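You operate a simulated robot arm through the tools that you are given. There is no shell and no other tool. Be economical: measure what you need, move in short steps, check, and stop when the job is done.

You run a simulated two-armed robot. Do the job below in one go: nothing can be reset, and whatever is moved stays where it is left.

Task
Take the weigh bucket labelled "29" from the upper shelf of the bucket bench and put it on the table in front of the counter box. Take the ribbon cassette marked "gold" from the third shelf from the bottom of the wire rack and leave it in the floor of the tipping tray. Pick up the bucket marked "27" from the top of the check bench with one hand, pass it to the other hand and put it on the top of the outfeed belt. Take the blue tag and put it on the shelf over the reel. Count the tan lumps on the fill shelf under the green knob, then put as many of the relays from the fill shelf under the green knob on the top of the feed bench. Do these in any order. Set down upright: weigh bucket, bucket, relay.

It is judged by the outcome, as a careful person would: the job done as asked, and still so three seconds after it is handed in. It fails if anything else is knocked over, pushed out of place, dropped, spilled or broken.

Robot
Two 7-joint arms with three-finger grippers on one trunk, on a base that drives. Base frame: it is fixed to the floor where the robot stands at the start and does not move with it; the origin is under the middle of the robot, x ahead of it, y to its left, z up. Lengths are in m, angles in degrees, forces in N, time in s.
The left shoulder is at the start at [0.037, 0.126, 1.296], the right one opposite. With the tool pointing down near the work surface each hand reaches from about 0.1 to 0.7 m from the robot's upright axis, wherever it stands, measured 20 degrees to its own side. Places, roughly: blue tag [20.25, -10.5, 0.75]; bucket [3.5, 7, 1]; floor of the tipping tray [2.4, 2.6, 0.9]; relay [15, 1, 0.75]; ribbon cassette [0.5, 4.5, 1]; shelf over the reel (72x15 cm) [19.32, -12.48, 0.9]; table in front of the counter box (32x25 cm) [3.7, -2.02, 0.84]; tan lump (6x5x4 cm) [15.2, 0.7, 0.7]; tan lump (6x6x4 cm) [15.1, 0.4, 0.7]; top of the feed bench [13.5, 2.6, 0.8]; top of the outfeed belt (86x24 cm) [8.22, 6.84, 0.76]; weigh bucket [0.5, 0, 1.25]. Payload 2.94 kg a hand.
The TCP of each hand is the grasp point between the finger pads, 0.03 m short of the fingertips. In the tool frame z runs along the fingers and y along their closing line. The gripper opens to 0.128 m. The gripper's body begins 0.093 m behind the TCP.
Orientation is that of the tool frame in the base frame, as a unit quaternion [w, x, y, z]. With the fingers straight down and closing along the base's y, the tool's x points along the base's -x, its y along +y and its z along -z.

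Tools
- The arms move only by the tool apply_moves. It takes "left_plan", "right_plan" or both (then of equal length, played together; a hand with none holds still); each is a list of rows, each an object of numbers (a shift or turn left out is 0, a gripper value left out holds the last): "claw": the gripper command, from -1 (shut) to 1 (fully open), values between in proportion; "dx", "dy", "dz": the shift along the base's x, y, z in m; "wx", "wy", "wz": the turn, a rotation vector about the base's x, y, z in degrees. In form: [{"claw": .., "dx": .., "dy": .., "dz": .., "wx": .., "wy": .., "wz": ..}, ...]. A call has 1 to 12 rows; each row is the pose to reach, as a shift and turn from the pose commanded when the call began. A row lasts 0.2 s, in which the tool goes at most 0.05 m and 8.6 degrees; a call with a longer step from one row to the next is refused whole, and so is a gripper value outside its range. Where a pose cannot be reached the arm comes as near as it can. A force on the tool above 40 N (or 10 N above the force at the start of the call, whichever is more), or a blocked arm, ends the call early, and 0.2 s more pass. The fingers move at their own pace and stop on an object; they squeeze with about 29 N. The grip force told is the motor's: it shows also when the fingers shut on nothing. Time passes only in rows, and 0.2 s behind the last, so rows that repeat a pose let the fingers close. The reply holds the time, the measured pose of the TCP, the force on the tool along the base axes, the opening and the grip force, in the units named above and with some noise, with the torque about the TCP (base axes, N m) and any sound that the robot's microphone picked up.
- Cameras (640 x 400 px; columns grow to the right, rows downward): "scene" is now at [0.1457, 0.0027, 1.4919]; the picture's right is [0.04, -1.00, 0.00], its down [-0.34, -0.01, -0.94] and it looks along [0.94, 0.03, -0.34] (base axes); focal length 214 px, centre (320, 200). "left" rides on the left gripper at [0.069, 0.015, -0.12] in its tool frame; the picture's right is [-0.21, 0.98, 0.00], its down [-0.82, -0.18, -0.54] and it looks along [-0.53, -0.12, 0.84] (tool axes); focal length 251 px, centre (320, 200). "right" rides on the right gripper at [0.069, -0.015, -0.12] in its tool frame; the picture's right is [0.21, 0.98, 0.00], its down [-0.82, 0.18, -0.54] and it looks along [-0.53, 0.12, 0.84] (tool axes); focal length 251 px, centre (320, 200). There is no depth. A picture from a camera that has moved, and an enlarged one, comes with that camera's place and axes in the base frame and with its lens.
- capture(camera): a new picture of that camera. It takes no simulated time.
- slide_trunk(by): slides the trunk up (or, below 0, down) by that many m; the arms and the scene camera ride with it, the base frame stays. It gives what a move gives, with no picture.
- steer(legs): drives the robot by 1 to 6 legs, each [ahead, left, turn to the left] in m, m and degrees, along the robot's own axes; the way and the turn of a leg run together, so that a leg with both is an arc; at most 1.5 m and 180 degrees a leg. The arms and the cameras ride along, it lands a little off, and it stops where it bumps. It gives what a move gives.
- aim_head(pan, tilt): turns the head with the scene camera to pan (to the left, within 80 degrees either way) and tilt (down, from -29 to 69), counted from straight ahead of the robot. It gives what a move gives.
- zoom(camera, box): a new picture of the part [left, top, right, bottom] of that camera's present view, enlarged. It takes no simulated time.
- sign_off(): hands the job in; it is judged then, once.

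Go step by step. Nothing tells you exact positions but the pictures and the camera data: compare them with the known pose of the tool, close in by small moves and look again before you grip or let go. The budget is 217 turns and 212 pictures, counting those below and the enlarged ones. Unless the task says otherwise, let go and move clear before handing in, and close with one line.

The tools are called by a JSON object that holds its "api" and its "payload". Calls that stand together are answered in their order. apply_moves: Moves the arms, as the interface text tells. Its arguments: {"type":"object","properties":{"left_plan":{"type":"array"},"right_plan":{"type":"array"}},"required":[]} The other tools are called the same way: slide_trunk (by) slides the trunk up or down; steer (legs) drives the base; aim_head (pan, tilt) turns the head that bears the scene camera; capture (camera) takes a picture; zoom (camera, box) takes an enlarged picture of a part of a camera's view; sign_off () hands the job in.

At the start:

```text
time: 0.0
left_ee_pos: [0.4117, 0.2632, 1.4721]
left_tool_rot: [0.0, 0.0, 1.0, 0.0]
left_ft_force: [0.3, 0.8, 0.0]
left_wrist_torque: [-0.01, 0.0, 0.05]
left_opening: 0.1281
left_finger_force: 0.2
right_ee_pos: [0.3274, -0.0846, 1.4429]
right_tool_rot: [0.0, 0.001, 1.0, 0.0]
right_ft_force: [-0.4, -0.4, 0.0]
right_wrist_torque: [0.0, 0.0, -0.01]
right_opening: 0.1276
right_finger_force: 0.0
trunk travel left (down, up): [-0.504, 0.043]
robot x, y, heading: [0.0005, 0.0014, 0.3]
head pan, tilt: [2.1, 19.8]
```

scene: 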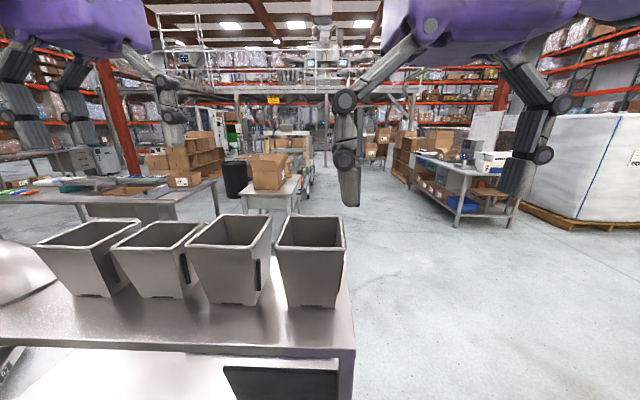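
right: 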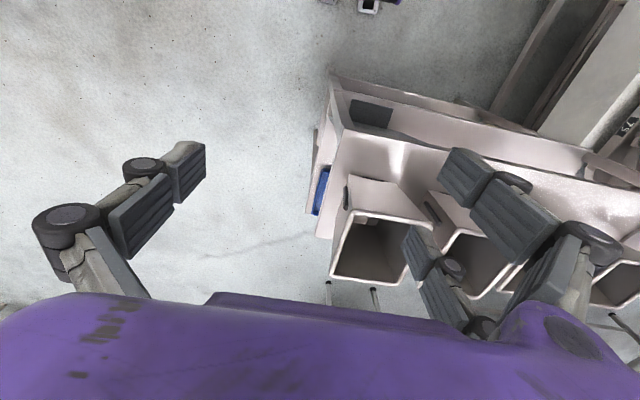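
left: 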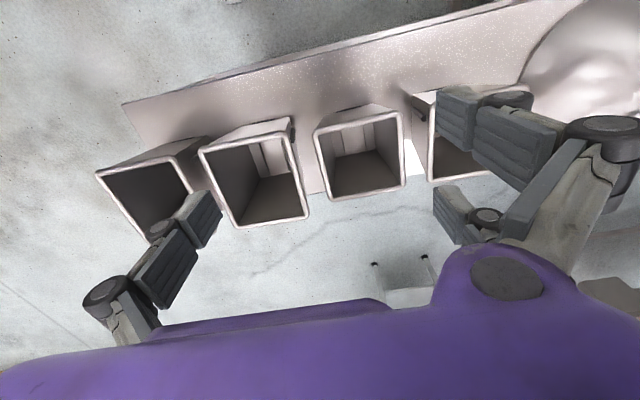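

I see four weigh buckets on the upper shelf of the bench ahead of me. I look closer for the labels.

{"api": "zoom", "payload": {"camera": "scene", "box": [20, 190, 370, 400]}}

{"api": "aim_head", "payload": {"pan": 0, "tilt": 50}}

{"api": "capture", "payload": {"camera": "scene"}}

```text
1.83 times, centred on (195, 295) of scene
camera zoom: at [0.1457, 0.0027, 1.4919], right [0.04, -1.0, 0.0], down [-0.34, -0.01, -0.94], along [0.94, 0.03, -0.34], focal length 392 px, centre (549, 26)
```

zoom: 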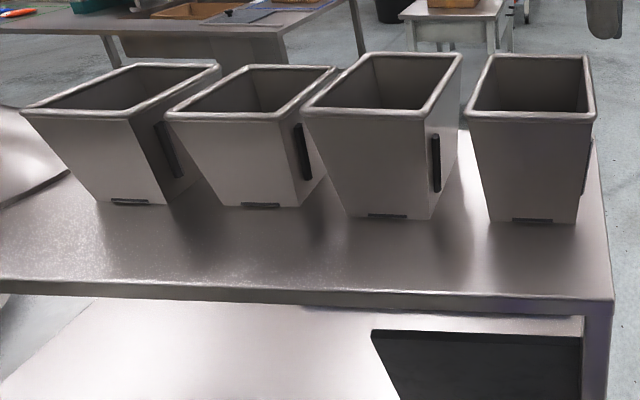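

```text
time: 0.9
left_ee_pos: [0.4121, 0.2626, 1.4723]
left_tool_rot: [0.0, 0.001, 1.0, 0.0]
left_ft_force: [-0.4, 0.6, 0.0]
left_wrist_torque: [0.01, -0.02, -0.02]
left_opening: 0.1281
left_finger_force: 0.0
right_ee_pos: [0.327, -0.0855, 1.4421]
right_tool_rot: [0.0, -0.001, 1.0, 0.0]
right_ft_force: [-0.4, -0.7, 0.3]
right_wrist_torque: [-0.05, 0.01, -0.03]
right_opening: 0.1283
right_finger_force: 0.0
trunk travel left (down, up): [-0.504, 0.043]
robot x, y, heading: [-0.0027, -0.0002, 0.1]
head pan, tilt: [0.0, 50.0]
```

```text
207 pictures are left
camera scene: at [0.1296, -0.0007, 1.446], right [0.0, -1.0, 0.0], down [-0.77, 0.0, -0.64], along [0.64, 0.0, -0.77], focal length 214 px, centre (320, 200)
```

scene: 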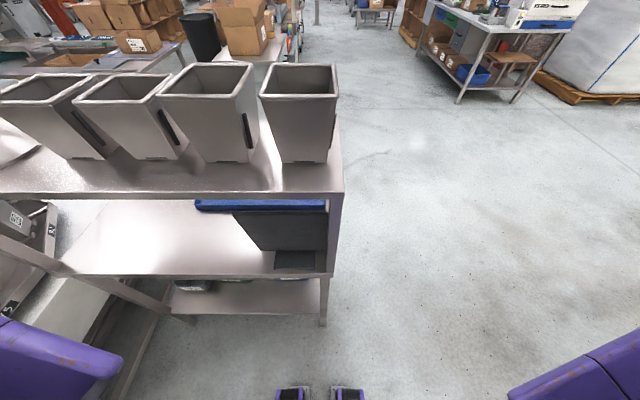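

No labels show on this side of the buckets, so I drive round to the right to see their far side.

{"api": "steer", "payload": {"legs": [[0, -0.8, 0], [1.4, 0, 0], [0, 0, 140]]}}

{"api": "aim_head", "payload": {"pan": 0, "tilt": 20}}

{"api": "capture", "payload": {"camera": "scene"}}

```text
time: 20.7
left_ee_pos: [0.9181, -0.7369, 1.4713]
left_tool_rot: [-0.001, 0.94, -0.342, 0.0]
left_ft_force: [1.3, -0.5, 0.3]
left_wrist_torque: [-0.02, -0.01, 0.01]
left_opening: 0.1279
left_finger_force: 0.0
right_ee_pos: [1.2041, -0.5258, 1.4423]
right_tool_rot: [0.001, 0.939, -0.343, 0.001]
right_ft_force: [0.6, -0.1, -0.7]
right_wrist_torque: [0.0, -0.04, 0.01]
right_opening: 0.1278
right_finger_force: 0.1
trunk travel left (down, up): [-0.504, 0.043]
robot x, y, heading: [1.4032, -0.8022, 140.0]
head pan, tilt: [0.0, 50.0]
```

```text
time: 21.7
left_ee_pos: [0.9165, -0.7361, 1.4709]
left_tool_rot: [0.001, 0.939, -0.343, 0.0]
left_ft_force: [-0.5, 0.1, 0.2]
left_wrist_torque: [-0.01, 0.01, 0.04]
left_opening: 0.1281
left_finger_force: 0.1
right_ee_pos: [1.205, -0.5255, 1.4424]
right_tool_rot: [0.0, 0.939, -0.343, 0.0]
right_ft_force: [-0.6, 0.0, 0.5]
right_wrist_torque: [0.02, -0.03, 0.02]
right_opening: 0.1276
right_finger_force: 0.0
trunk travel left (down, up): [-0.504, 0.043]
robot x, y, heading: [1.4035, -0.8, 140.0]
head pan, tilt: [0.0, 20.0]
```

```text
206 pictures are left
camera scene: at [1.2896, -0.7075, 1.4914], right [0.64, 0.77, 0.0], down [0.26, -0.22, -0.94], along [-0.72, 0.6, -0.34], focal length 214 px, centre (320, 200)
```

scene: 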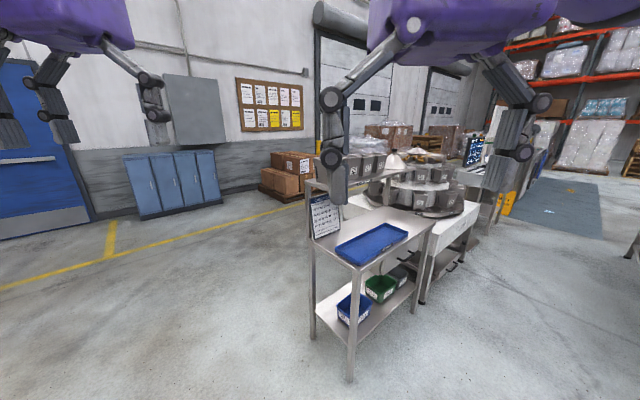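

{"api": "zoom", "payload": {"camera": "scene", "box": [320, 130, 480, 230]}}

```text
4.00 times, centred on (400, 180) of scene
camera zoom: at [1.2896, -0.7075, 1.4914], right [0.64, 0.77, 0.0], down [0.26, -0.22, -0.94], along [-0.72, 0.6, -0.34], focal length 858 px, centre (0, 280)
```

zoom: 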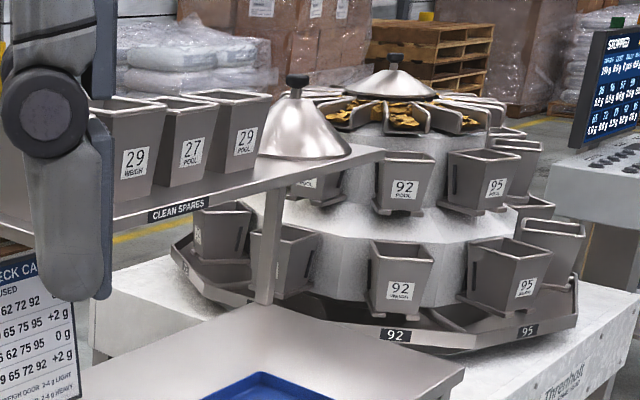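

The labels are on this side: 29 WEIGH, 27 POOL, 29 POOL, and one is hidden behind my arm. I shift right to see the hidden one.

{"api": "steer", "payload": {"legs": [[0, -0.4, 15]]}}

{"api": "capture", "payload": {"camera": "scene"}}

```text
time: 25.8
left_ee_pos: [1.1335, -0.5252, 1.4709]
left_tool_rot: [0.0, 0.976, -0.218, 0.001]
left_ft_force: [0.4, 1.4, 0.6]
left_wrist_torque: [0.01, -0.03, 0.02]
left_opening: 0.128
left_finger_force: 0.1
right_ee_pos: [1.357, -0.2485, 1.4422]
right_tool_rot: [0.0, 0.976, -0.218, 0.0]
right_ft_force: [0.0, 0.3, -0.5]
right_wrist_torque: [-0.02, 0.0, 0.02]
right_opening: 0.1279
right_finger_force: 0.0
trunk travel left (down, up): [-0.504, 0.043]
robot x, y, heading: [1.6164, -0.4637, 154.6]
head pan, tilt: [0.0, 20.0]
```

```text
204 pictures are left
camera scene: at [1.4852, -0.4021, 1.4915], right [0.43, 0.9, 0.0], down [0.31, -0.15, -0.94], along [-0.85, 0.4, -0.34], focal length 214 px, centre (320, 200)
```

scene: 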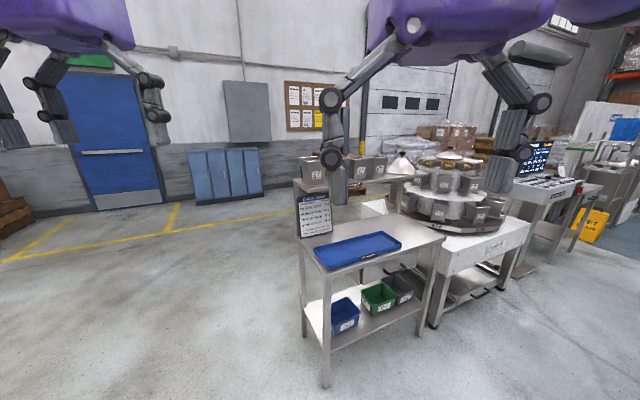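

{"api": "zoom", "payload": {"camera": "scene", "box": [285, 130, 445, 230]}}

```text
4.00 times, centred on (365, 180) of scene
camera zoom: at [1.4852, -0.4021, 1.4915], right [0.43, 0.9, 0.0], down [0.31, -0.15, -0.94], along [-0.85, 0.4, -0.34], focal length 858 px, centre (140, 280)
```

zoom: 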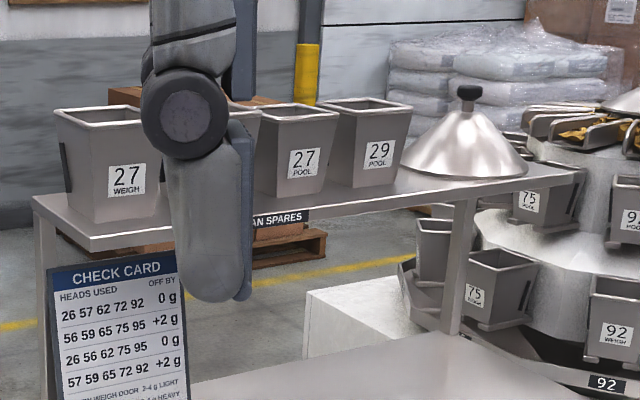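

The order along the shelf is 27 WEIGH, 29 WEIGH, 27 POOL, 29 POOL. I want the second from the right as seen from the start, so I drive back to the start spot.

{"api": "steer", "payload": {"legs": [[0, 0, -154.6], [0, -0.36, 0], [-1.5, 0, 0], [-0.16, 0, 0], [0, 0.83, 0]]}}

{"api": "capture", "payload": {"camera": "left"}}

{"api": "capture", "payload": {"camera": "scene"}}

```text
time: 51.0
left_ee_pos: [0.3632, 0.2357, 1.472]
left_tool_rot: [0.0, -0.009, 1.0, 0.0]
left_ft_force: [-0.1, 1.0, 1.5]
left_wrist_torque: [0.03, -0.01, 0.0]
left_opening: 0.1282
left_finger_force: 0.1
right_ee_pos: [0.2853, -0.1115, 1.4417]
right_tool_rot: [0.0, -0.008, 1.0, -0.001]
right_ft_force: [-0.2, 0.8, -0.8]
right_wrist_torque: [0.02, -0.01, 0.0]
right_opening: 0.1278
right_finger_force: 0.0
trunk travel left (down, up): [-0.504, 0.043]
robot x, y, heading: [-0.042, -0.0321, 1.1]
head pan, tilt: [0.0, 20.0]
```

```text
202 pictures are left
camera left: at [0.2926, 0.2508, 1.5924], right [0.2, 0.98, 0.0], down [0.82, -0.17, 0.54], along [0.53, -0.11, -0.84], focal length 251 px, centre (320, 200)
```

left: 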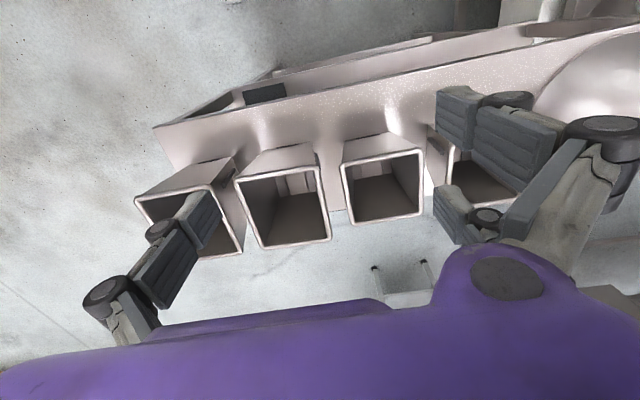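

```text
201 pictures are left
camera scene: at [0.1025, -0.0313, 1.4915], right [0.02, -1.0, 0.0], down [-0.34, -0.01, -0.94], along [0.94, 0.02, -0.34], focal length 214 px, centre (320, 200)
```

scene: 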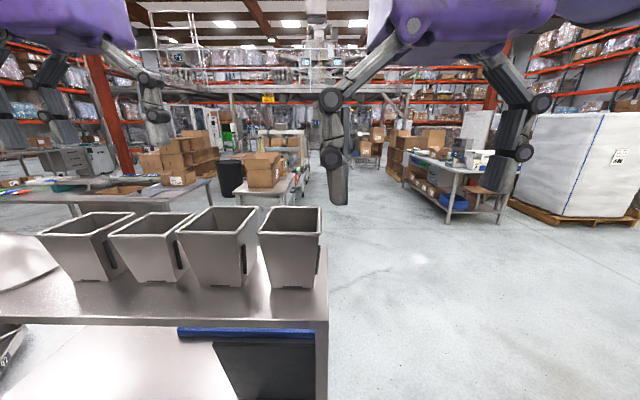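

The 29 WEIGH bucket's rim sits at about x .42–.54, y .115–.22, z 1.31. I turn the left hand by 90° so it can pinch the front wall, and hover over it.

{"api": "apply_moves", "payload": {"left_plan": [{"wz": 8, "claw": 0}, {"wz": 16, "dx": 0.01, "dy": -0.01}, {"wz": 24, "dx": 0.02, "dy": -0.02}, {"wz": 32, "dx": 0.03, "dy": -0.03}, {"wz": 40, "dx": 0.04, "dy": -0.04}, {"wz": 48, "dx": 0.05, "dy": -0.05}, {"wz": 56, "dx": 0.057, "dy": -0.06}, {"wz": 64, "dx": 0.057, "dy": -0.069}, {"wz": 72, "dx": 0.057, "dy": -0.069}, {"wz": 80, "dx": 0.057, "dy": -0.069}, {"wz": 88, "dx": 0.057, "dy": -0.069}, {"wz": 89, "dx": 0.057, "dy": -0.069}]}}

{"api": "capture", "payload": {"camera": "left"}}

{"api": "capture", "payload": {"camera": "scene"}}

```text
time: 53.6
left_ee_pos: [0.4203, 0.1681, 1.4715]
left_tool_rot: [0.0, 0.708, -0.706, 0.0]
left_ft_force: [0.2, 0.2, 0.8]
left_wrist_torque: [0.0, -0.02, 0.01]
left_opening: 0.0642
left_finger_force: 0.0
right_ee_pos: [0.2856, -0.1113, 1.4424]
right_tool_rot: [0.0, -0.01, 1.0, 0.0]
right_ft_force: [-0.2, -0.1, -0.4]
right_wrist_torque: [-0.03, -0.04, -0.01]
right_opening: 0.1281
right_finger_force: 0.0
trunk travel left (down, up): [-0.504, 0.043]
robot x, y, heading: [-0.0403, -0.0355, 1.4]
head pan, tilt: [0.0, 20.0]
```

```text
200 pictures are left
camera left: at [0.4038, 0.0991, 1.5924], right [-0.98, 0.21, 0.0], down [0.18, 0.82, 0.54], along [0.11, 0.53, -0.84], focal length 251 px, centre (320, 200)
```

left: 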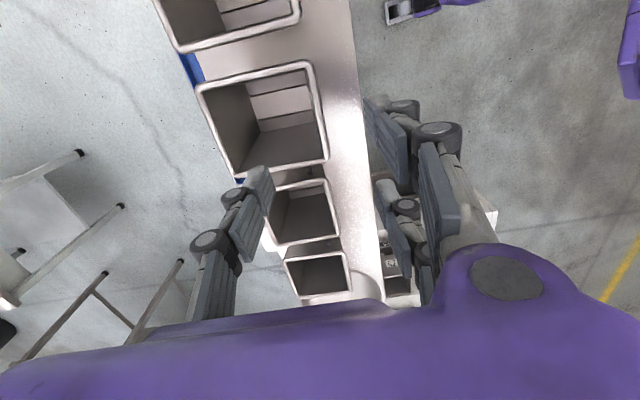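

```text
199 pictures are left
camera scene: at [0.1025, -0.0311, 1.4915], right [0.02, -1.0, 0.0], down [-0.34, -0.01, -0.94], along [0.94, 0.02, -0.34], focal length 214 px, centre (320, 200)
```

scene: 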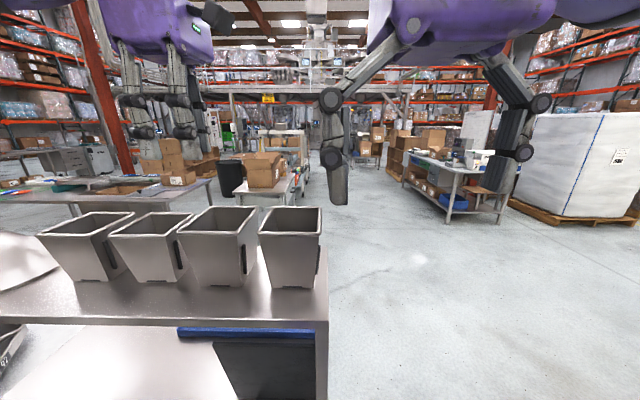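

The fingers straddle the front wall at x≈.42. I lower the hand.

{"api": "apply_moves", "payload": {"left_plan": [{"dz": -0.045, "claw": 0}, {"dz": -0.09}, {"dz": -0.135}, {"dz": -0.165}, {"dz": -0.182}]}}

{"api": "capture", "payload": {"camera": "left"}}

{"api": "capture", "payload": {"camera": "scene"}}

```text
time: 54.8
left_ee_pos: [0.422, 0.1692, 1.2888]
left_tool_rot: [0.0, 0.708, -0.707, 0.0]
left_ft_force: [0.0, -0.1, 0.3]
left_wrist_torque: [0.03, -0.03, 0.04]
left_opening: 0.0637
left_finger_force: 0.0
right_ee_pos: [0.2866, -0.1116, 1.4435]
right_tool_rot: [-0.001, -0.01, 1.0, 0.0]
right_ft_force: [0.5, -0.6, -0.2]
right_wrist_torque: [-0.01, -0.02, 0.01]
right_opening: 0.1283
right_finger_force: 0.0
trunk travel left (down, up): [-0.504, 0.043]
robot x, y, heading: [-0.0447, -0.0345, 1.0]
head pan, tilt: [0.0, 20.0]
```

```text
198 pictures are left
camera left: at [0.4045, 0.0994, 1.4097], right [-0.98, 0.21, 0.0], down [0.18, 0.82, 0.54], along [0.12, 0.53, -0.84], focal length 251 px, centre (320, 200)
```

left: 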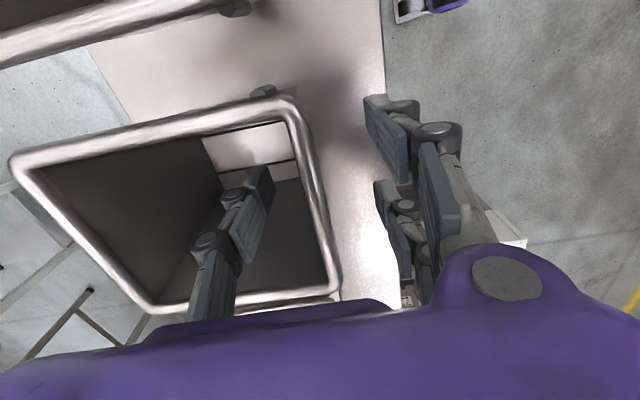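

```text
197 pictures are left
camera scene: at [0.1027, -0.031, 1.4915], right [0.02, -1.0, 0.0], down [-0.34, -0.01, -0.94], along [0.94, 0.02, -0.34], focal length 214 px, centre (320, 200)
```

scene: 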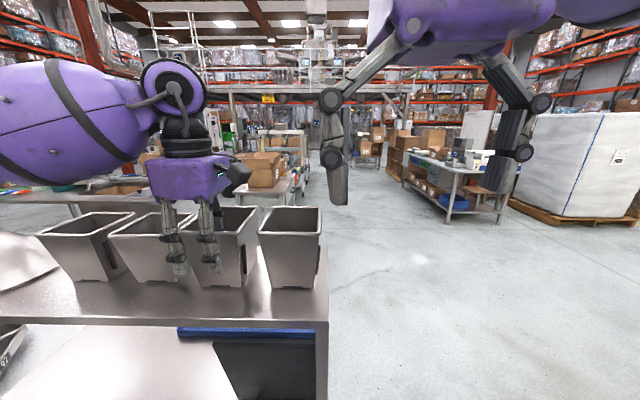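

{"api": "apply_moves", "payload": {"left_plan": [{"claw": -1}, {"claw": -1}, {"claw": -1}, {"claw": -1}]}}

{"api": "apply_moves", "payload": {"left_plan": [{"dz": 0.01}, {"dz": 0.02}, {"dz": 0.03}]}}

{"api": "capture", "payload": {"camera": "scene"}}

```text
time: 55.8
left_ee_pos: [0.4205, 0.1684, 1.29]
left_tool_rot: [-0.001, 0.708, -0.706, 0.001]
left_ft_force: [2.9, 0.2, 7.8]
left_wrist_torque: [0.07, -1.43, -0.1]
left_opening: 0.011
left_finger_force: 28.8
right_ee_pos: [0.2854, -0.1103, 1.4436]
right_tool_rot: [-0.001, -0.008, 1.0, 0.0]
right_ft_force: [0.4, 0.0, 0.8]
right_wrist_torque: [0.0, 0.04, 0.0]
right_opening: 0.128
right_finger_force: 0.0
trunk travel left (down, up): [-0.504, 0.043]
robot x, y, heading: [-0.0445, -0.0335, 1.1]
head pan, tilt: [0.0, 20.0]
```

```text
time: 56.6
left_ee_pos: [0.4208, 0.1679, 1.3191]
left_tool_rot: [0.0, 0.707, -0.707, -0.002]
left_ft_force: [-0.6, 0.0, -5.7]
left_wrist_torque: [0.0, 0.29, 0.02]
left_opening: 0.0067
left_finger_force: 28.8
right_ee_pos: [0.2855, -0.1115, 1.4428]
right_tool_rot: [0.001, -0.009, 1.0, 0.0]
right_ft_force: [0.2, 0.2, -1.1]
right_wrist_torque: [-0.02, -0.02, 0.01]
right_opening: 0.1278
right_finger_force: 0.0
trunk travel left (down, up): [-0.504, 0.043]
robot x, y, heading: [-0.0434, -0.0353, 1.1]
head pan, tilt: [0.0, 20.0]
```

```text
196 pictures are left
camera scene: at [0.1028, -0.0313, 1.4914], right [0.02, -1.0, 0.0], down [-0.34, -0.01, -0.94], along [0.94, 0.02, -0.34], focal length 214 px, centre (320, 200)
```

scene: 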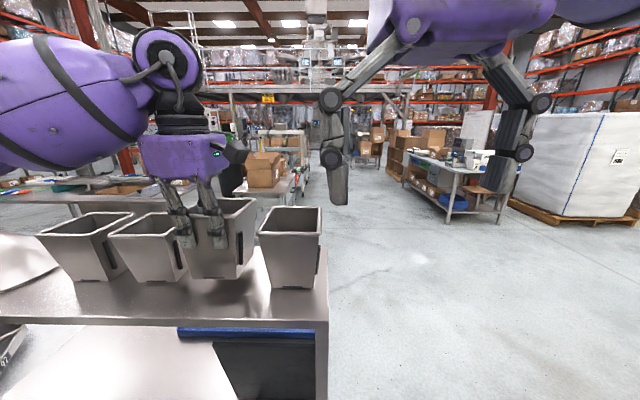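

It holds, at about 0.6 kg. I lift it clear and bring it in.

{"api": "apply_moves", "payload": {"left_plan": [{"dz": 0.03}, {"dz": 0.06}, {"dz": 0.09}, {"dz": 0.12}, {"dz": 0.15}, {"dz": 0.15, "dx": -0.03}, {"dz": 0.15, "dx": -0.06}, {"dz": 0.15, "dx": -0.09}]}}

{"api": "capture", "payload": {"camera": "scene"}}

```text
time: 58.4
left_ee_pos: [0.3292, 0.1676, 1.4707]
left_tool_rot: [-0.001, 0.707, -0.707, 0.001]
left_ft_force: [-0.4, -0.2, -5.6]
left_wrist_torque: [0.0, 0.25, 0.02]
left_opening: 0.0067
left_finger_force: 28.9
right_ee_pos: [0.2835, -0.1109, 1.4412]
right_tool_rot: [0.001, -0.009, 1.0, 0.0]
right_ft_force: [-0.6, -0.1, -0.1]
right_wrist_torque: [0.0, -0.06, -0.07]
right_opening: 0.1282
right_finger_force: 0.1
trunk travel left (down, up): [-0.504, 0.043]
robot x, y, heading: [-0.0421, -0.0343, 1.0]
head pan, tilt: [0.0, 20.0]
```

```text
195 pictures are left
camera scene: at [0.1013, -0.0311, 1.4917], right [0.02, -1.0, 0.0], down [-0.34, -0.01, -0.94], along [0.94, 0.02, -0.34], focal length 214 px, centre (320, 200)
```

scene: 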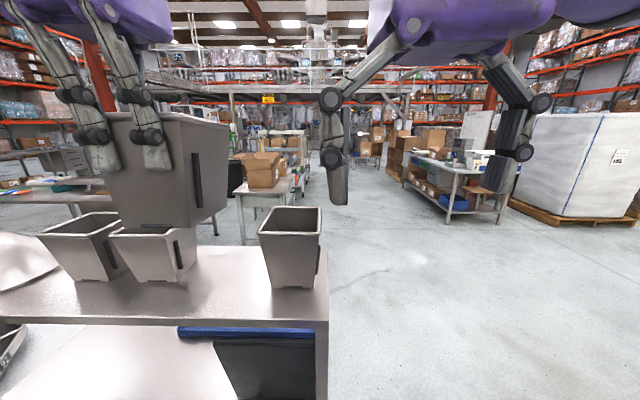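

Next I drive toward the bench with the counter box, to the right ahead, and look at it.

{"api": "steer", "payload": {"legs": [[-0.05, -0.9, 0], [1.5, -0.3, 0], [0.7, 0, -25]]}}

{"api": "capture", "payload": {"camera": "scene"}}

```text
refused: leg 2 is longer than a leg can be; nothing moved
```

```text
194 pictures are left
camera scene: at [0.1013, -0.0311, 1.4917], right [0.02, -1.0, 0.0], down [-0.34, -0.01, -0.94], along [0.94, 0.02, -0.34], focal length 214 px, centre (320, 200)
```

scene: 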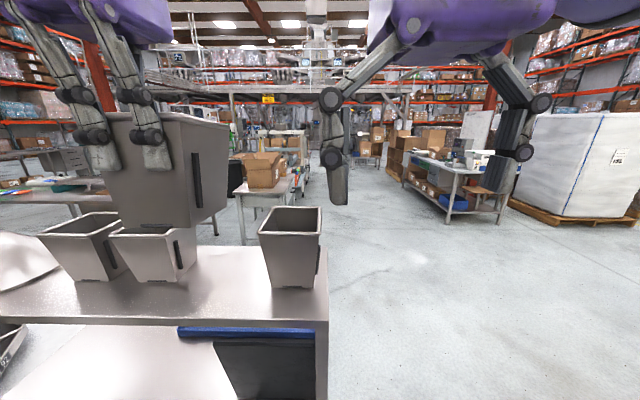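

{"api": "steer", "payload": {"legs": [[-0.05, -0.9, 0], [1.4, -0.2, 0], [0.7, 0, -25]]}}

{"api": "capture", "payload": {"camera": "scene"}}

```text
time: 76.8
left_ee_pos: [2.4244, -1.2376, 1.4712]
left_tool_rot: [0.001, -0.537, 0.844, -0.001]
left_ft_force: [0.5, 0.0, -4.8]
left_wrist_torque: [0.12, 0.24, -0.01]
left_opening: 0.007
left_finger_force: 28.5
right_ee_pos: [2.2657, -1.4726, 1.4436]
right_tool_rot: [0.0, 0.209, 0.978, 0.0]
right_ft_force: [-0.6, -0.2, 0.6]
right_wrist_torque: [-0.02, 0.02, 0.0]
right_opening: 0.1277
right_finger_force: 0.1
trunk travel left (down, up): [-0.504, 0.043]
robot x, y, heading: [1.9998, -1.2619, -23.7]
head pan, tilt: [0.0, 20.0]
```

```text
193 pictures are left
camera scene: at [2.1345, -1.322, 1.4917], right [-0.41, -0.91, 0.0], down [-0.31, 0.14, -0.94], along [0.86, -0.38, -0.34], focal length 214 px, centre (320, 200)
```

scene: 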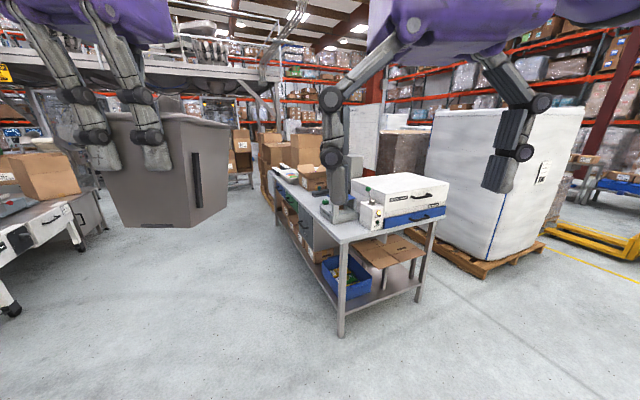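

{"api": "zoom", "payload": {"camera": "scene", "box": [240, 130, 480, 280]}}

{"api": "capture", "payload": {"camera": "right"}}

```text
2.67 times, centred on (360, 205) of scene
camera zoom: at [2.1345, -1.322, 1.4917], right [-0.41, -0.91, 0.0], down [-0.31, 0.14, -0.94], along [0.86, -0.38, -0.34], focal length 572 px, centre (213, 187)
```

zoom: 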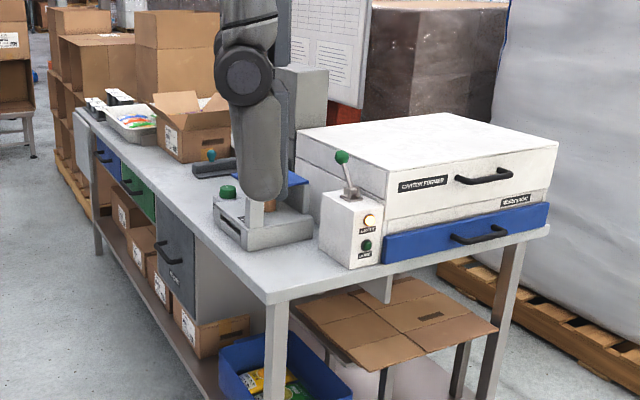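

```text
191 pictures are left
camera right: at [2.1961, -1.4586, 1.5632], right [0.2, 0.98, 0.0], down [0.82, -0.17, 0.54], along [0.53, -0.11, -0.84], focal length 251 px, centre (320, 200)
```

right: 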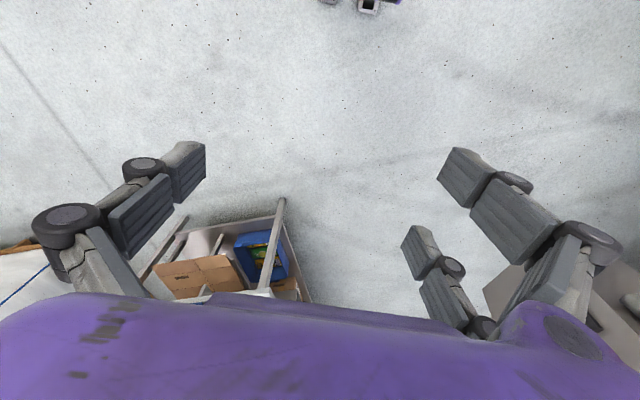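

The bench runs along x from 3.1 to 5.1 with its front edge at y≈-1.87. I go to its front side and face it.

{"api": "steer", "payload": {"legs": [[0, 0, -66.3], [-0.1, 1.45, 0], [0, 0.25, 0]]}}

{"api": "aim_head", "payload": {"pan": 0, "tilt": 35}}

{"api": "capture", "payload": {"camera": "scene"}}

```text
time: 94.8
left_ee_pos: [3.8852, -1.535, 1.4696]
left_tool_rot: [0.0, 0.006, 1.0, 0.0]
left_ft_force: [-1.0, 0.5, -4.6]
left_wrist_torque: [0.26, -0.02, 0.02]
left_opening: 0.0071
left_finger_force: 28.5
right_ee_pos: [3.6075, -1.4862, 1.4416]
right_tool_rot: [0.001, 0.705, 0.709, 0.001]
right_ft_force: [-1.3, -0.3, 0.0]
right_wrist_torque: [-0.01, -0.04, -0.01]
right_opening: 0.1281
right_finger_force: 0.1
trunk travel left (down, up): [-0.504, 0.043]
robot x, y, heading: [3.6865, -1.1546, -89.9]
head pan, tilt: [0.0, 20.0]
```

```text
time: 95.6
left_ee_pos: [3.8855, -1.5347, 1.4703]
left_tool_rot: [0.0, 0.006, 1.0, 0.0]
left_ft_force: [0.4, -0.4, -5.0]
left_wrist_torque: [0.31, 0.03, 0.01]
left_opening: 0.0067
left_finger_force: 28.8
right_ee_pos: [3.6074, -1.4856, 1.4415]
right_tool_rot: [0.0, 0.705, 0.709, 0.0]
right_ft_force: [0.7, 0.0, 0.4]
right_wrist_torque: [-0.01, 0.05, -0.03]
right_opening: 0.1281
right_finger_force: 0.1
trunk travel left (down, up): [-0.504, 0.043]
robot x, y, heading: [3.6901, -1.1572, -89.9]
head pan, tilt: [0.0, 35.0]
```

```text
190 pictures are left
camera scene: at [3.6908, -1.2996, 1.4677], right [-1.0, -0.01, 0.0], down [0.0, 0.57, -0.82], along [0.0, -0.82, -0.57], focal length 214 px, centre (320, 200)
```

scene: 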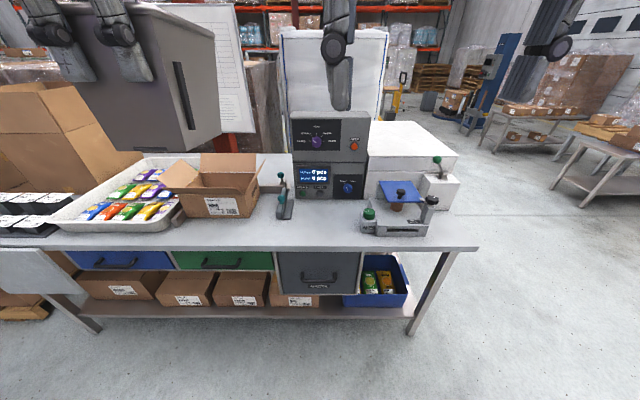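

The counter box stands at x≈3.7. The clear spot in front of it is x 3.53–3.83, y -1.88 to -2.2. I move closer.

{"api": "steer", "payload": {"legs": [[0.33, -0.13, 0]]}}

{"api": "aim_head", "payload": {"pan": 0, "tilt": 50}}

{"api": "capture", "payload": {"camera": "scene"}}

```text
time: 97.9
left_ee_pos: [3.7584, -1.8615, 1.4697]
left_tool_rot: [0.0, 0.006, 1.0, -0.001]
left_ft_force: [-0.1, 0.5, -5.0]
left_wrist_torque: [0.27, -0.01, 0.05]
left_opening: 0.0067
left_finger_force: 28.8
right_ee_pos: [3.4804, -1.8123, 1.4426]
right_tool_rot: [0.001, 0.704, 0.71, 0.0]
right_ft_force: [-0.1, 1.0, 0.0]
right_wrist_torque: [0.0, 0.03, -0.04]
right_opening: 0.128
right_finger_force: 0.1
trunk travel left (down, up): [-0.504, 0.043]
robot x, y, heading: [3.5648, -1.4851, -89.9]
head pan, tilt: [0.0, 35.0]
```

```text
time: 98.7
left_ee_pos: [3.757, -1.8634, 1.4704]
left_tool_rot: [0.0, 0.005, 1.0, 0.001]
left_ft_force: [-0.4, 0.3, -5.7]
left_wrist_torque: [0.31, 0.02, 0.03]
left_opening: 0.0069
left_finger_force: 29.6
right_ee_pos: [3.4792, -1.8156, 1.4433]
right_tool_rot: [0.0, 0.705, 0.71, 0.0]
right_ft_force: [-0.3, 0.2, -0.2]
right_wrist_torque: [-0.02, 0.02, 0.01]
right_opening: 0.1279
right_finger_force: 0.1
trunk travel left (down, up): [-0.504, 0.043]
robot x, y, heading: [3.562, -1.4858, -89.6]
head pan, tilt: [0.0, 50.0]
```

```text
189 pictures are left
camera scene: at [3.5623, -1.6178, 1.4458], right [-1.0, -0.01, 0.0], down [-0.01, 0.77, -0.64], along [0.0, -0.64, -0.77], focal length 214 px, centre (320, 200)
```

scene: 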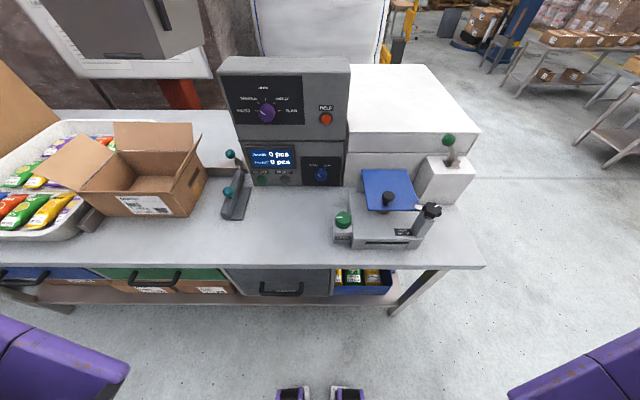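

I lower the bucket to just above the clear spot.

{"api": "apply_moves", "payload": {"left_plan": [{"dx": -0.02, "dy": -0.025, "dz": -0.03}, {"dx": -0.04, "dy": -0.05, "dz": -0.06}, {"dx": -0.06, "dy": -0.075, "dz": -0.09}, {"dx": -0.082, "dy": -0.102, "dz": -0.12}, {"dx": -0.082, "dy": -0.102, "dz": -0.165}, {"dx": -0.082, "dy": -0.102, "dz": -0.21}, {"dx": -0.082, "dy": -0.102, "dz": -0.255}, {"dx": -0.082, "dy": -0.102, "dz": -0.3}, {"dx": -0.082, "dy": -0.102, "dz": -0.345}, {"dx": -0.082, "dy": -0.102, "dz": -0.39}, {"dx": -0.082, "dy": -0.102, "dz": -0.435}, {"dx": -0.082, "dy": -0.102, "dz": -0.48}]}}

{"api": "capture", "payload": {"camera": "scene"}}

{"api": "capture", "payload": {"camera": "left"}}

```text
time: 101.3
left_ee_pos: [3.6754, -1.9654, 0.9887]
left_tool_rot: [0.0, 0.005, 1.0, -0.001]
left_ft_force: [0.5, 0.2, -5.4]
left_wrist_torque: [0.3, -0.01, 0.0]
left_opening: 0.007
left_finger_force: 29.1
right_ee_pos: [3.4797, -1.8138, 1.4428]
right_tool_rot: [0.0, 0.705, 0.71, 0.0]
right_ft_force: [0.2, 0.1, -0.7]
right_wrist_torque: [0.0, -0.01, -0.02]
right_opening: 0.1281
right_finger_force: 0.0
trunk travel left (down, up): [-0.504, 0.043]
robot x, y, heading: [3.5605, -1.4822, -89.6]
head pan, tilt: [0.0, 50.0]
```

```text
188 pictures are left
camera scene: at [3.5628, -1.6178, 1.4458], right [-1.0, -0.01, 0.0], down [-0.01, 0.77, -0.64], along [0.0, -0.64, -0.77], focal length 214 px, centre (320, 200)
```

scene: 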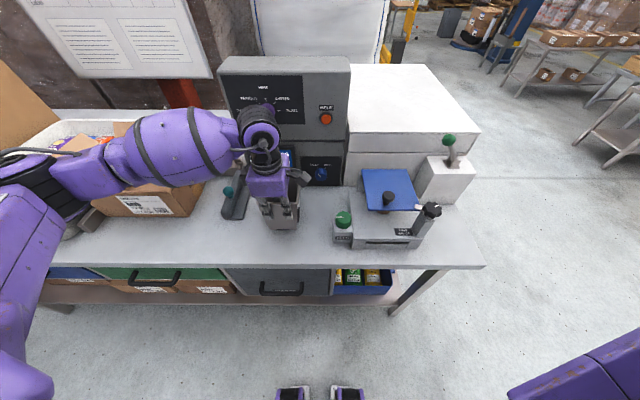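

```text
187 pictures are left
camera left: at [3.6059, -1.9487, 1.1091], right [0.23, 0.97, 0.0], down [0.82, -0.19, 0.54], along [0.53, -0.12, -0.84], focal length 251 px, centre (320, 200)
```

left: 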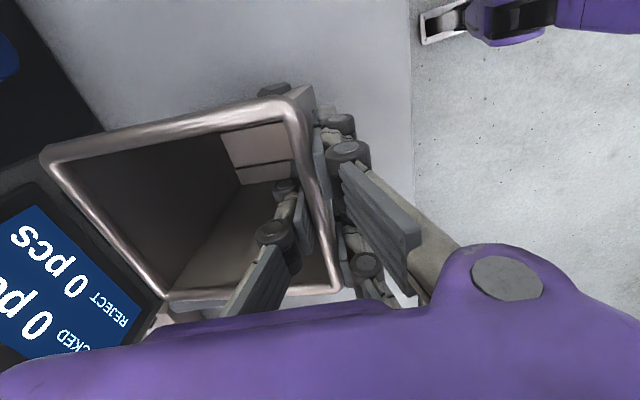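

{"api": "apply_moves", "payload": {"left_plan": [{"dz": -0.02}, {"dz": -0.04}, {"dz": -0.05}]}}

{"api": "capture", "payload": {"camera": "left"}}

{"api": "zoom", "payload": {"camera": "scene", "box": [200, 120, 360, 280]}}

```text
time: 102.1
left_ee_pos: [3.6752, -1.9624, 0.9442]
left_tool_rot: [-0.001, 0.006, 1.0, -0.005]
left_ft_force: [-0.8, 8.0, 25.2]
left_wrist_torque: [-1.44, -0.01, 0.04]
left_opening: 0.0119
left_finger_force: 29.3
right_ee_pos: [3.4787, -1.8097, 1.4452]
right_tool_rot: [0.002, 0.704, 0.71, -0.001]
right_ft_force: [0.2, -0.4, -0.2]
right_wrist_torque: [-0.01, -0.01, -0.04]
right_opening: 0.1282
right_finger_force: 0.1
trunk travel left (down, up): [-0.504, 0.043]
robot x, y, heading: [3.5639, -1.4842, -89.4]
head pan, tilt: [0.0, 50.0]
```

```text
186 pictures are left
camera left: at [3.6044, -1.9458, 1.0645], right [0.23, 0.97, -0.01], down [0.82, -0.19, 0.54], along [0.52, -0.13, -0.84], focal length 251 px, centre (320, 200)
```

left: 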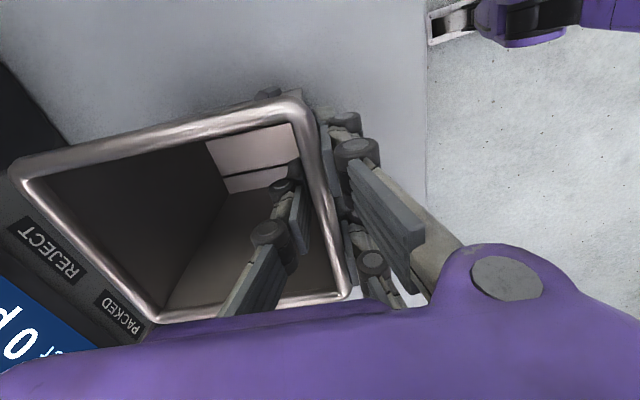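

```text
2.50 times, centred on (280, 200) of scene
camera zoom: at [3.5619, -1.6129, 1.4467], right [-1.0, -0.01, 0.0], down [0.0, 0.76, -0.64], along [0.0, -0.64, -0.76], focal length 536 px, centre (420, 200)
```

zoom: 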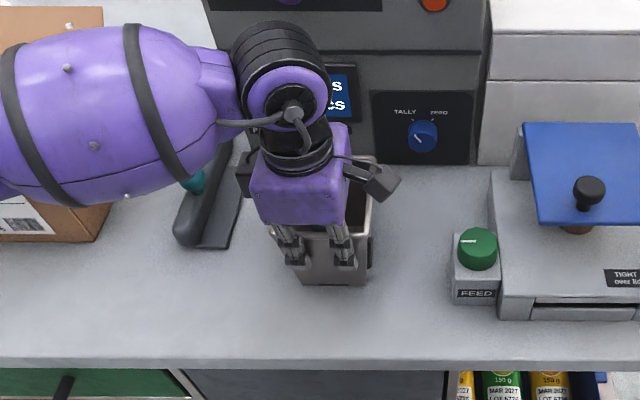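

It has touched down. I ease off, open and lift out.

{"api": "apply_moves", "payload": {"left_plan": [{"dz": 0.004}, {"dz": 0.004, "claw": -0.5}, {"dz": 0.004, "claw": -0.3}, {"dz": 0.004, "claw": -0.3}, {"dz": 0.02, "claw": -0.3}, {"dz": 0.06}, {"dz": 0.1}, {"dz": 0.14}, {"dz": 0.18}]}}

{"api": "capture", "payload": {"camera": "left"}}

{"api": "capture", "payload": {"camera": "scene"}}

```text
time: 104.1
left_ee_pos: [3.6747, -1.9633, 1.1213]
left_tool_rot: [0.002, 0.005, 1.0, 0.0]
left_ft_force: [0.4, 0.3, 1.2]
left_wrist_torque: [-0.01, 0.01, 0.02]
left_opening: 0.0447
left_finger_force: 0.1
right_ee_pos: [3.4796, -1.8125, 1.4433]
right_tool_rot: [0.001, 0.704, 0.71, 0.0]
right_ft_force: [0.1, -0.7, 0.9]
right_wrist_torque: [-0.01, -0.05, 0.02]
right_opening: 0.128
right_finger_force: 0.0
trunk travel left (down, up): [-0.504, 0.043]
robot x, y, heading: [3.561, -1.4866, -89.9]
head pan, tilt: [0.0, 50.0]
```

```text
184 pictures are left
camera left: at [3.6041, -1.9478, 1.2411], right [0.23, 0.97, 0.0], down [0.82, -0.19, 0.54], along [0.53, -0.12, -0.84], focal length 251 px, centre (320, 200)
```

left: 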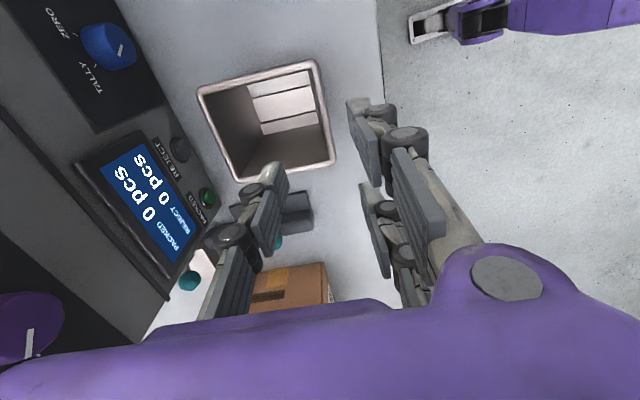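

```text
183 pictures are left
camera scene: at [3.5619, -1.6162, 1.446], right [-1.0, -0.01, 0.0], down [0.0, 0.77, -0.64], along [0.0, -0.64, -0.77], focal length 214 px, centre (320, 200)
```

scene: 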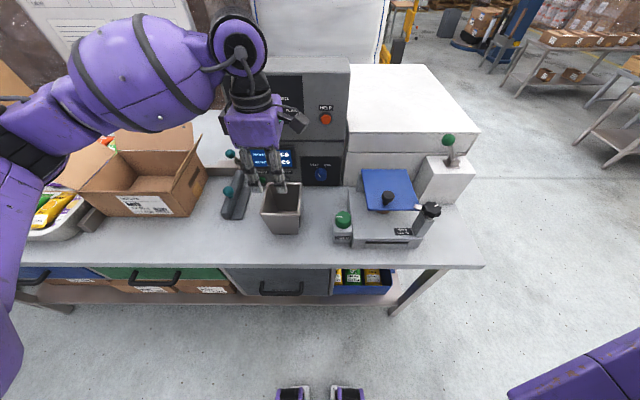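

Bucket 29 is placed. I raise the left arm back to its carry pose, turned back.

{"api": "apply_moves", "payload": {"left_plan": [{"dz": 0.05, "claw": 1}, {"dz": 0.1}, {"dz": 0.15}, {"dz": 0.2}, {"dz": 0.25, "wz": -8}, {"dz": 0.3, "dy": 0.02, "wz": -16}, {"dz": 0.34, "dy": 0.05, "wz": -24}, {"dz": 0.34, "dx": 0.03, "dy": 0.08, "wz": -32}, {"dz": 0.34, "dx": 0.06, "dy": 0.1, "wz": -40}, {"dz": 0.34, "dx": 0.09, "dy": 0.1, "wz": -48}, {"dz": 0.34, "dx": 0.12, "dy": 0.1, "wz": -56}, {"dz": 0.34, "dx": 0.14, "dy": 0.1, "wz": -64}]}}

{"api": "apply_moves", "payload": {"left_plan": [{"wz": -8}, {"wz": -16}, {"wz": -25}]}}

{"api": "steer", "payload": {"legs": [[-0.35, 0, 0], [0, 0, -135]]}}

{"api": "aim_head", "payload": {"pan": 0, "tilt": 15}}

{"api": "capture", "payload": {"camera": "scene"}}

```text
refused: row 6 steps farther than a row can; nothing moved
```

```text
refused: row 3 steps farther than a row can; nothing moved
```

```text
time: 112.0
left_ee_pos: [3.146, -0.8698, 1.1208]
left_tool_rot: [0.0, 0.93, 0.368, 0.001]
left_ft_force: [0.1, 0.5, 0.0]
left_wrist_torque: [0.05, 0.0, 0.02]
left_opening: 0.0449
left_finger_force: 0.1
right_ee_pos: [3.3921, -0.8426, 1.4432]
right_tool_rot: [0.0, 0.921, -0.39, 0.001]
right_ft_force: [-0.7, -0.6, -0.7]
right_wrist_torque: [-0.01, 0.04, 0.0]
right_opening: 0.1278
right_finger_force: 0.0
trunk travel left (down, up): [-0.504, 0.043]
robot x, y, heading: [3.5604, -1.1354, 134.2]
head pan, tilt: [0.0, 50.0]
```

```text
time: 113.0
left_ee_pos: [3.1462, -0.8691, 1.1194]
left_tool_rot: [-0.001, 0.93, 0.368, -0.001]
left_ft_force: [0.8, 0.0, -0.1]
left_wrist_torque: [-0.02, 0.04, -0.02]
left_opening: 0.0447
left_finger_force: 0.3
right_ee_pos: [3.3902, -0.8418, 1.4432]
right_tool_rot: [0.0, 0.921, -0.389, -0.001]
right_ft_force: [-0.2, 0.1, 0.0]
right_wrist_torque: [0.0, -0.02, -0.02]
right_opening: 0.128
right_finger_force: 0.1
trunk travel left (down, up): [-0.504, 0.043]
robot x, y, heading: [3.5599, -1.1355, 134.3]
head pan, tilt: [0.0, 15.0]
```

```text
182 pictures are left
camera scene: at [3.4571, -1.0315, 1.4996], right [0.72, 0.7, 0.0], down [0.18, -0.19, -0.97], along [-0.67, 0.69, -0.26], focal length 214 px, centre (320, 200)
```

scene: 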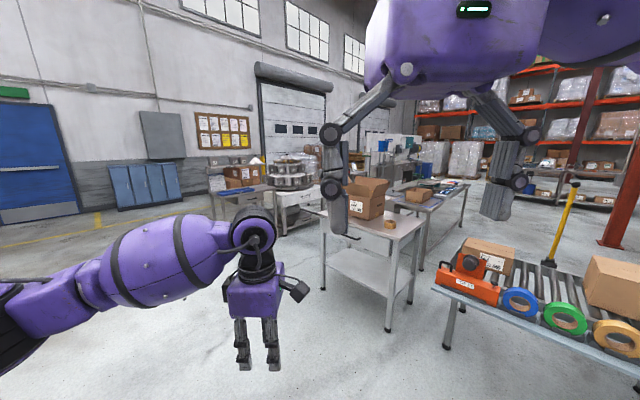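

I raise the left arm properly now.

{"api": "apply_moves", "payload": {"left_plan": [{"dz": 0.045, "claw": 1}, {"dz": 0.09, "wz": -7}, {"dz": 0.13, "wz": -15}, {"dz": 0.17, "wz": -23}, {"dz": 0.21, "dy": -0.01, "wz": -31}, {"dz": 0.25, "dy": -0.03, "wz": -39}, {"dz": 0.29, "dy": -0.05, "wz": -47}, {"dz": 0.32, "dy": -0.08, "wz": -55}, {"dz": 0.33, "dy": -0.1, "wz": -63}, {"dz": 0.33, "dx": -0.02, "dy": -0.12, "wz": -71}, {"dz": 0.33, "dx": -0.03, "dy": -0.14, "wz": -79}, {"dz": 0.33, "dx": -0.03, "dy": -0.14, "wz": -87}]}}

{"api": "aim_head", "payload": {"pan": -30, "tilt": 15}}

{"api": "capture", "payload": {"camera": "scene"}}

```text
time: 115.6
left_ee_pos: [3.1163, -1.0076, 1.4497]
left_tool_rot: [0.0, 0.928, -0.374, 0.0]
left_ft_force: [0.6, -0.1, 0.2]
left_wrist_torque: [-0.04, 0.04, -0.02]
left_opening: 0.1283
left_finger_force: 0.1
right_ee_pos: [3.3913, -0.8427, 1.4437]
right_tool_rot: [0.001, 0.921, -0.389, 0.0]
right_ft_force: [0.6, 0.3, -0.1]
right_wrist_torque: [-0.02, 0.03, -0.02]
right_opening: 0.1284
right_finger_force: 0.1
trunk travel left (down, up): [-0.504, 0.043]
robot x, y, heading: [3.5647, -1.1354, 134.2]
head pan, tilt: [0.0, 15.0]
```

```text
time: 116.5
left_ee_pos: [3.1164, -1.0089, 1.45]
left_tool_rot: [0.0, 0.928, -0.372, 0.0]
left_ft_force: [0.7, 0.6, 0.3]
left_wrist_torque: [-0.01, 0.03, 0.0]
left_opening: 0.1278
left_finger_force: 0.1
right_ee_pos: [3.3916, -0.8426, 1.442]
right_tool_rot: [0.0, 0.921, -0.389, -0.001]
right_ft_force: [0.5, 0.6, 0.0]
right_wrist_torque: [0.01, -0.02, 0.02]
right_opening: 0.1281
right_finger_force: 0.0
trunk travel left (down, up): [-0.504, 0.043]
robot x, y, heading: [3.5572, -1.136, 134.3]
head pan, tilt: [-30.0, 15.0]
```

```text
181 pictures are left
camera scene: at [3.4992, -1.0081, 1.4997], right [0.97, 0.25, 0.0], down [0.06, -0.25, -0.97], along [-0.24, 0.94, -0.26], focal length 214 px, centre (320, 200)
```

scene: 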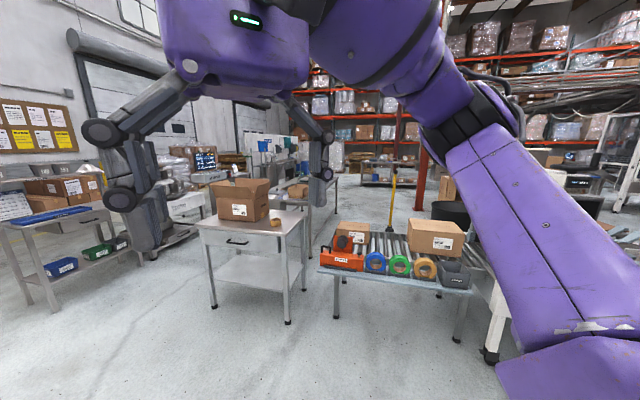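

I head west to look up the lane toward the wire rack, which should be around (0.5, 4.5).

{"api": "steer", "payload": {"legs": [[0, 0, 45.7], [1.5, 0, 0], [0.4, 0, 0], [0, 0, -90]]}}

{"api": "aim_head", "payload": {"pan": 0, "tilt": 15}}

{"api": "capture", "payload": {"camera": "scene"}}

```text
time: 131.9
left_ee_pos: [1.4197, -0.7289, 1.4501]
left_tool_rot: [0.001, 0.723, -0.691, 0.0]
left_ft_force: [0.3, 0.2, 1.2]
left_wrist_torque: [0.0, 0.02, 0.01]
left_opening: 0.1277
left_finger_force: 0.1
right_ee_pos: [1.7333, -0.797, 1.4426]
right_tool_rot: [-0.001, 0.711, -0.704, 0.001]
right_ft_force: [0.0, 0.1, -0.2]
right_wrist_torque: [0.01, -0.01, -0.02]
right_opening: 0.1281
right_finger_force: 0.1
trunk travel left (down, up): [-0.504, 0.043]
robot x, y, heading: [1.6534, -1.1279, 90.4]
head pan, tilt: [-30.0, 15.0]
```

```text
time: 132.9
left_ee_pos: [1.4207, -0.729, 1.4503]
left_tool_rot: [-0.001, 0.723, -0.691, 0.0]
left_ft_force: [-1.3, -0.3, 0.3]
left_wrist_torque: [0.0, -0.01, 0.01]
left_opening: 0.128
left_finger_force: 0.1
right_ee_pos: [1.7336, -0.7969, 1.443]
right_tool_rot: [-0.001, 0.711, -0.703, 0.0]
right_ft_force: [-0.2, 0.0, 0.4]
right_wrist_torque: [-0.03, 0.0, 0.01]
right_opening: 0.1279
right_finger_force: 0.1
trunk travel left (down, up): [-0.504, 0.043]
robot x, y, heading: [1.6543, -1.1229, 90.6]
head pan, tilt: [0.0, 15.0]
```

```text
180 pictures are left
camera scene: at [1.6515, -0.9797, 1.4997], right [1.0, 0.01, 0.0], down [0.0, -0.26, -0.97], along [-0.01, 0.97, -0.26], focal length 214 px, centre (320, 200)
```

scene: 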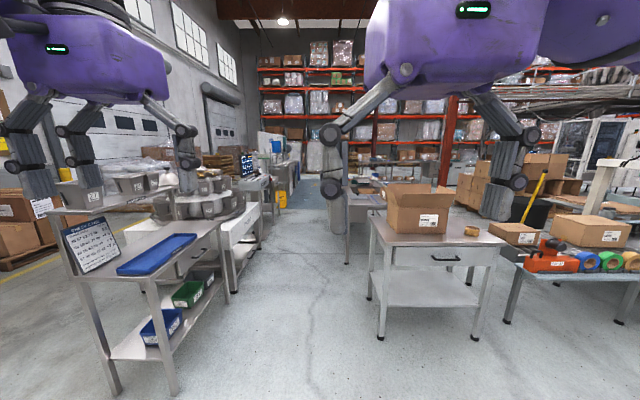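

The lane between bench and table is clear at x≈1.45. I drive up it.

{"api": "steer", "payload": {"legs": [[0, 0.2, 0], [1.45, 0, 0], [1.0, 0, 0]]}}

{"api": "capture", "payload": {"camera": "scene"}}

```text
time: 146.8
left_ee_pos: [1.1885, 1.7177, 1.4502]
left_tool_rot: [-0.001, 0.723, -0.691, -0.001]
left_ft_force: [0.4, -1.1, -0.1]
left_wrist_torque: [0.02, 0.01, -0.02]
left_opening: 0.128
left_finger_force: 0.0
right_ee_pos: [1.5023, 1.6484, 1.4428]
right_tool_rot: [-0.001, 0.712, -0.702, -0.001]
right_ft_force: [0.1, -0.4, -0.3]
right_wrist_torque: [0.02, 0.01, -0.03]
right_opening: 0.1279
right_finger_force: 0.0
trunk travel left (down, up): [-0.504, 0.043]
robot x, y, heading: [1.4201, 1.3213, 90.9]
head pan, tilt: [0.0, 15.0]
```

```text
179 pictures are left
camera scene: at [1.4206, 1.4656, 1.4998], right [1.0, 0.01, 0.0], down [0.0, -0.26, -0.97], along [-0.01, 0.97, -0.26], focal length 214 px, centre (320, 200)
```

scene: 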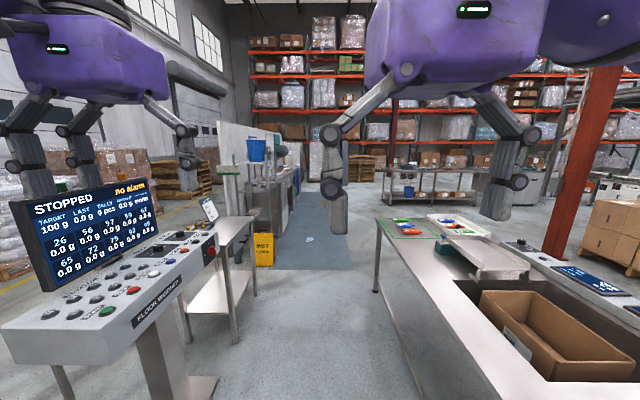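

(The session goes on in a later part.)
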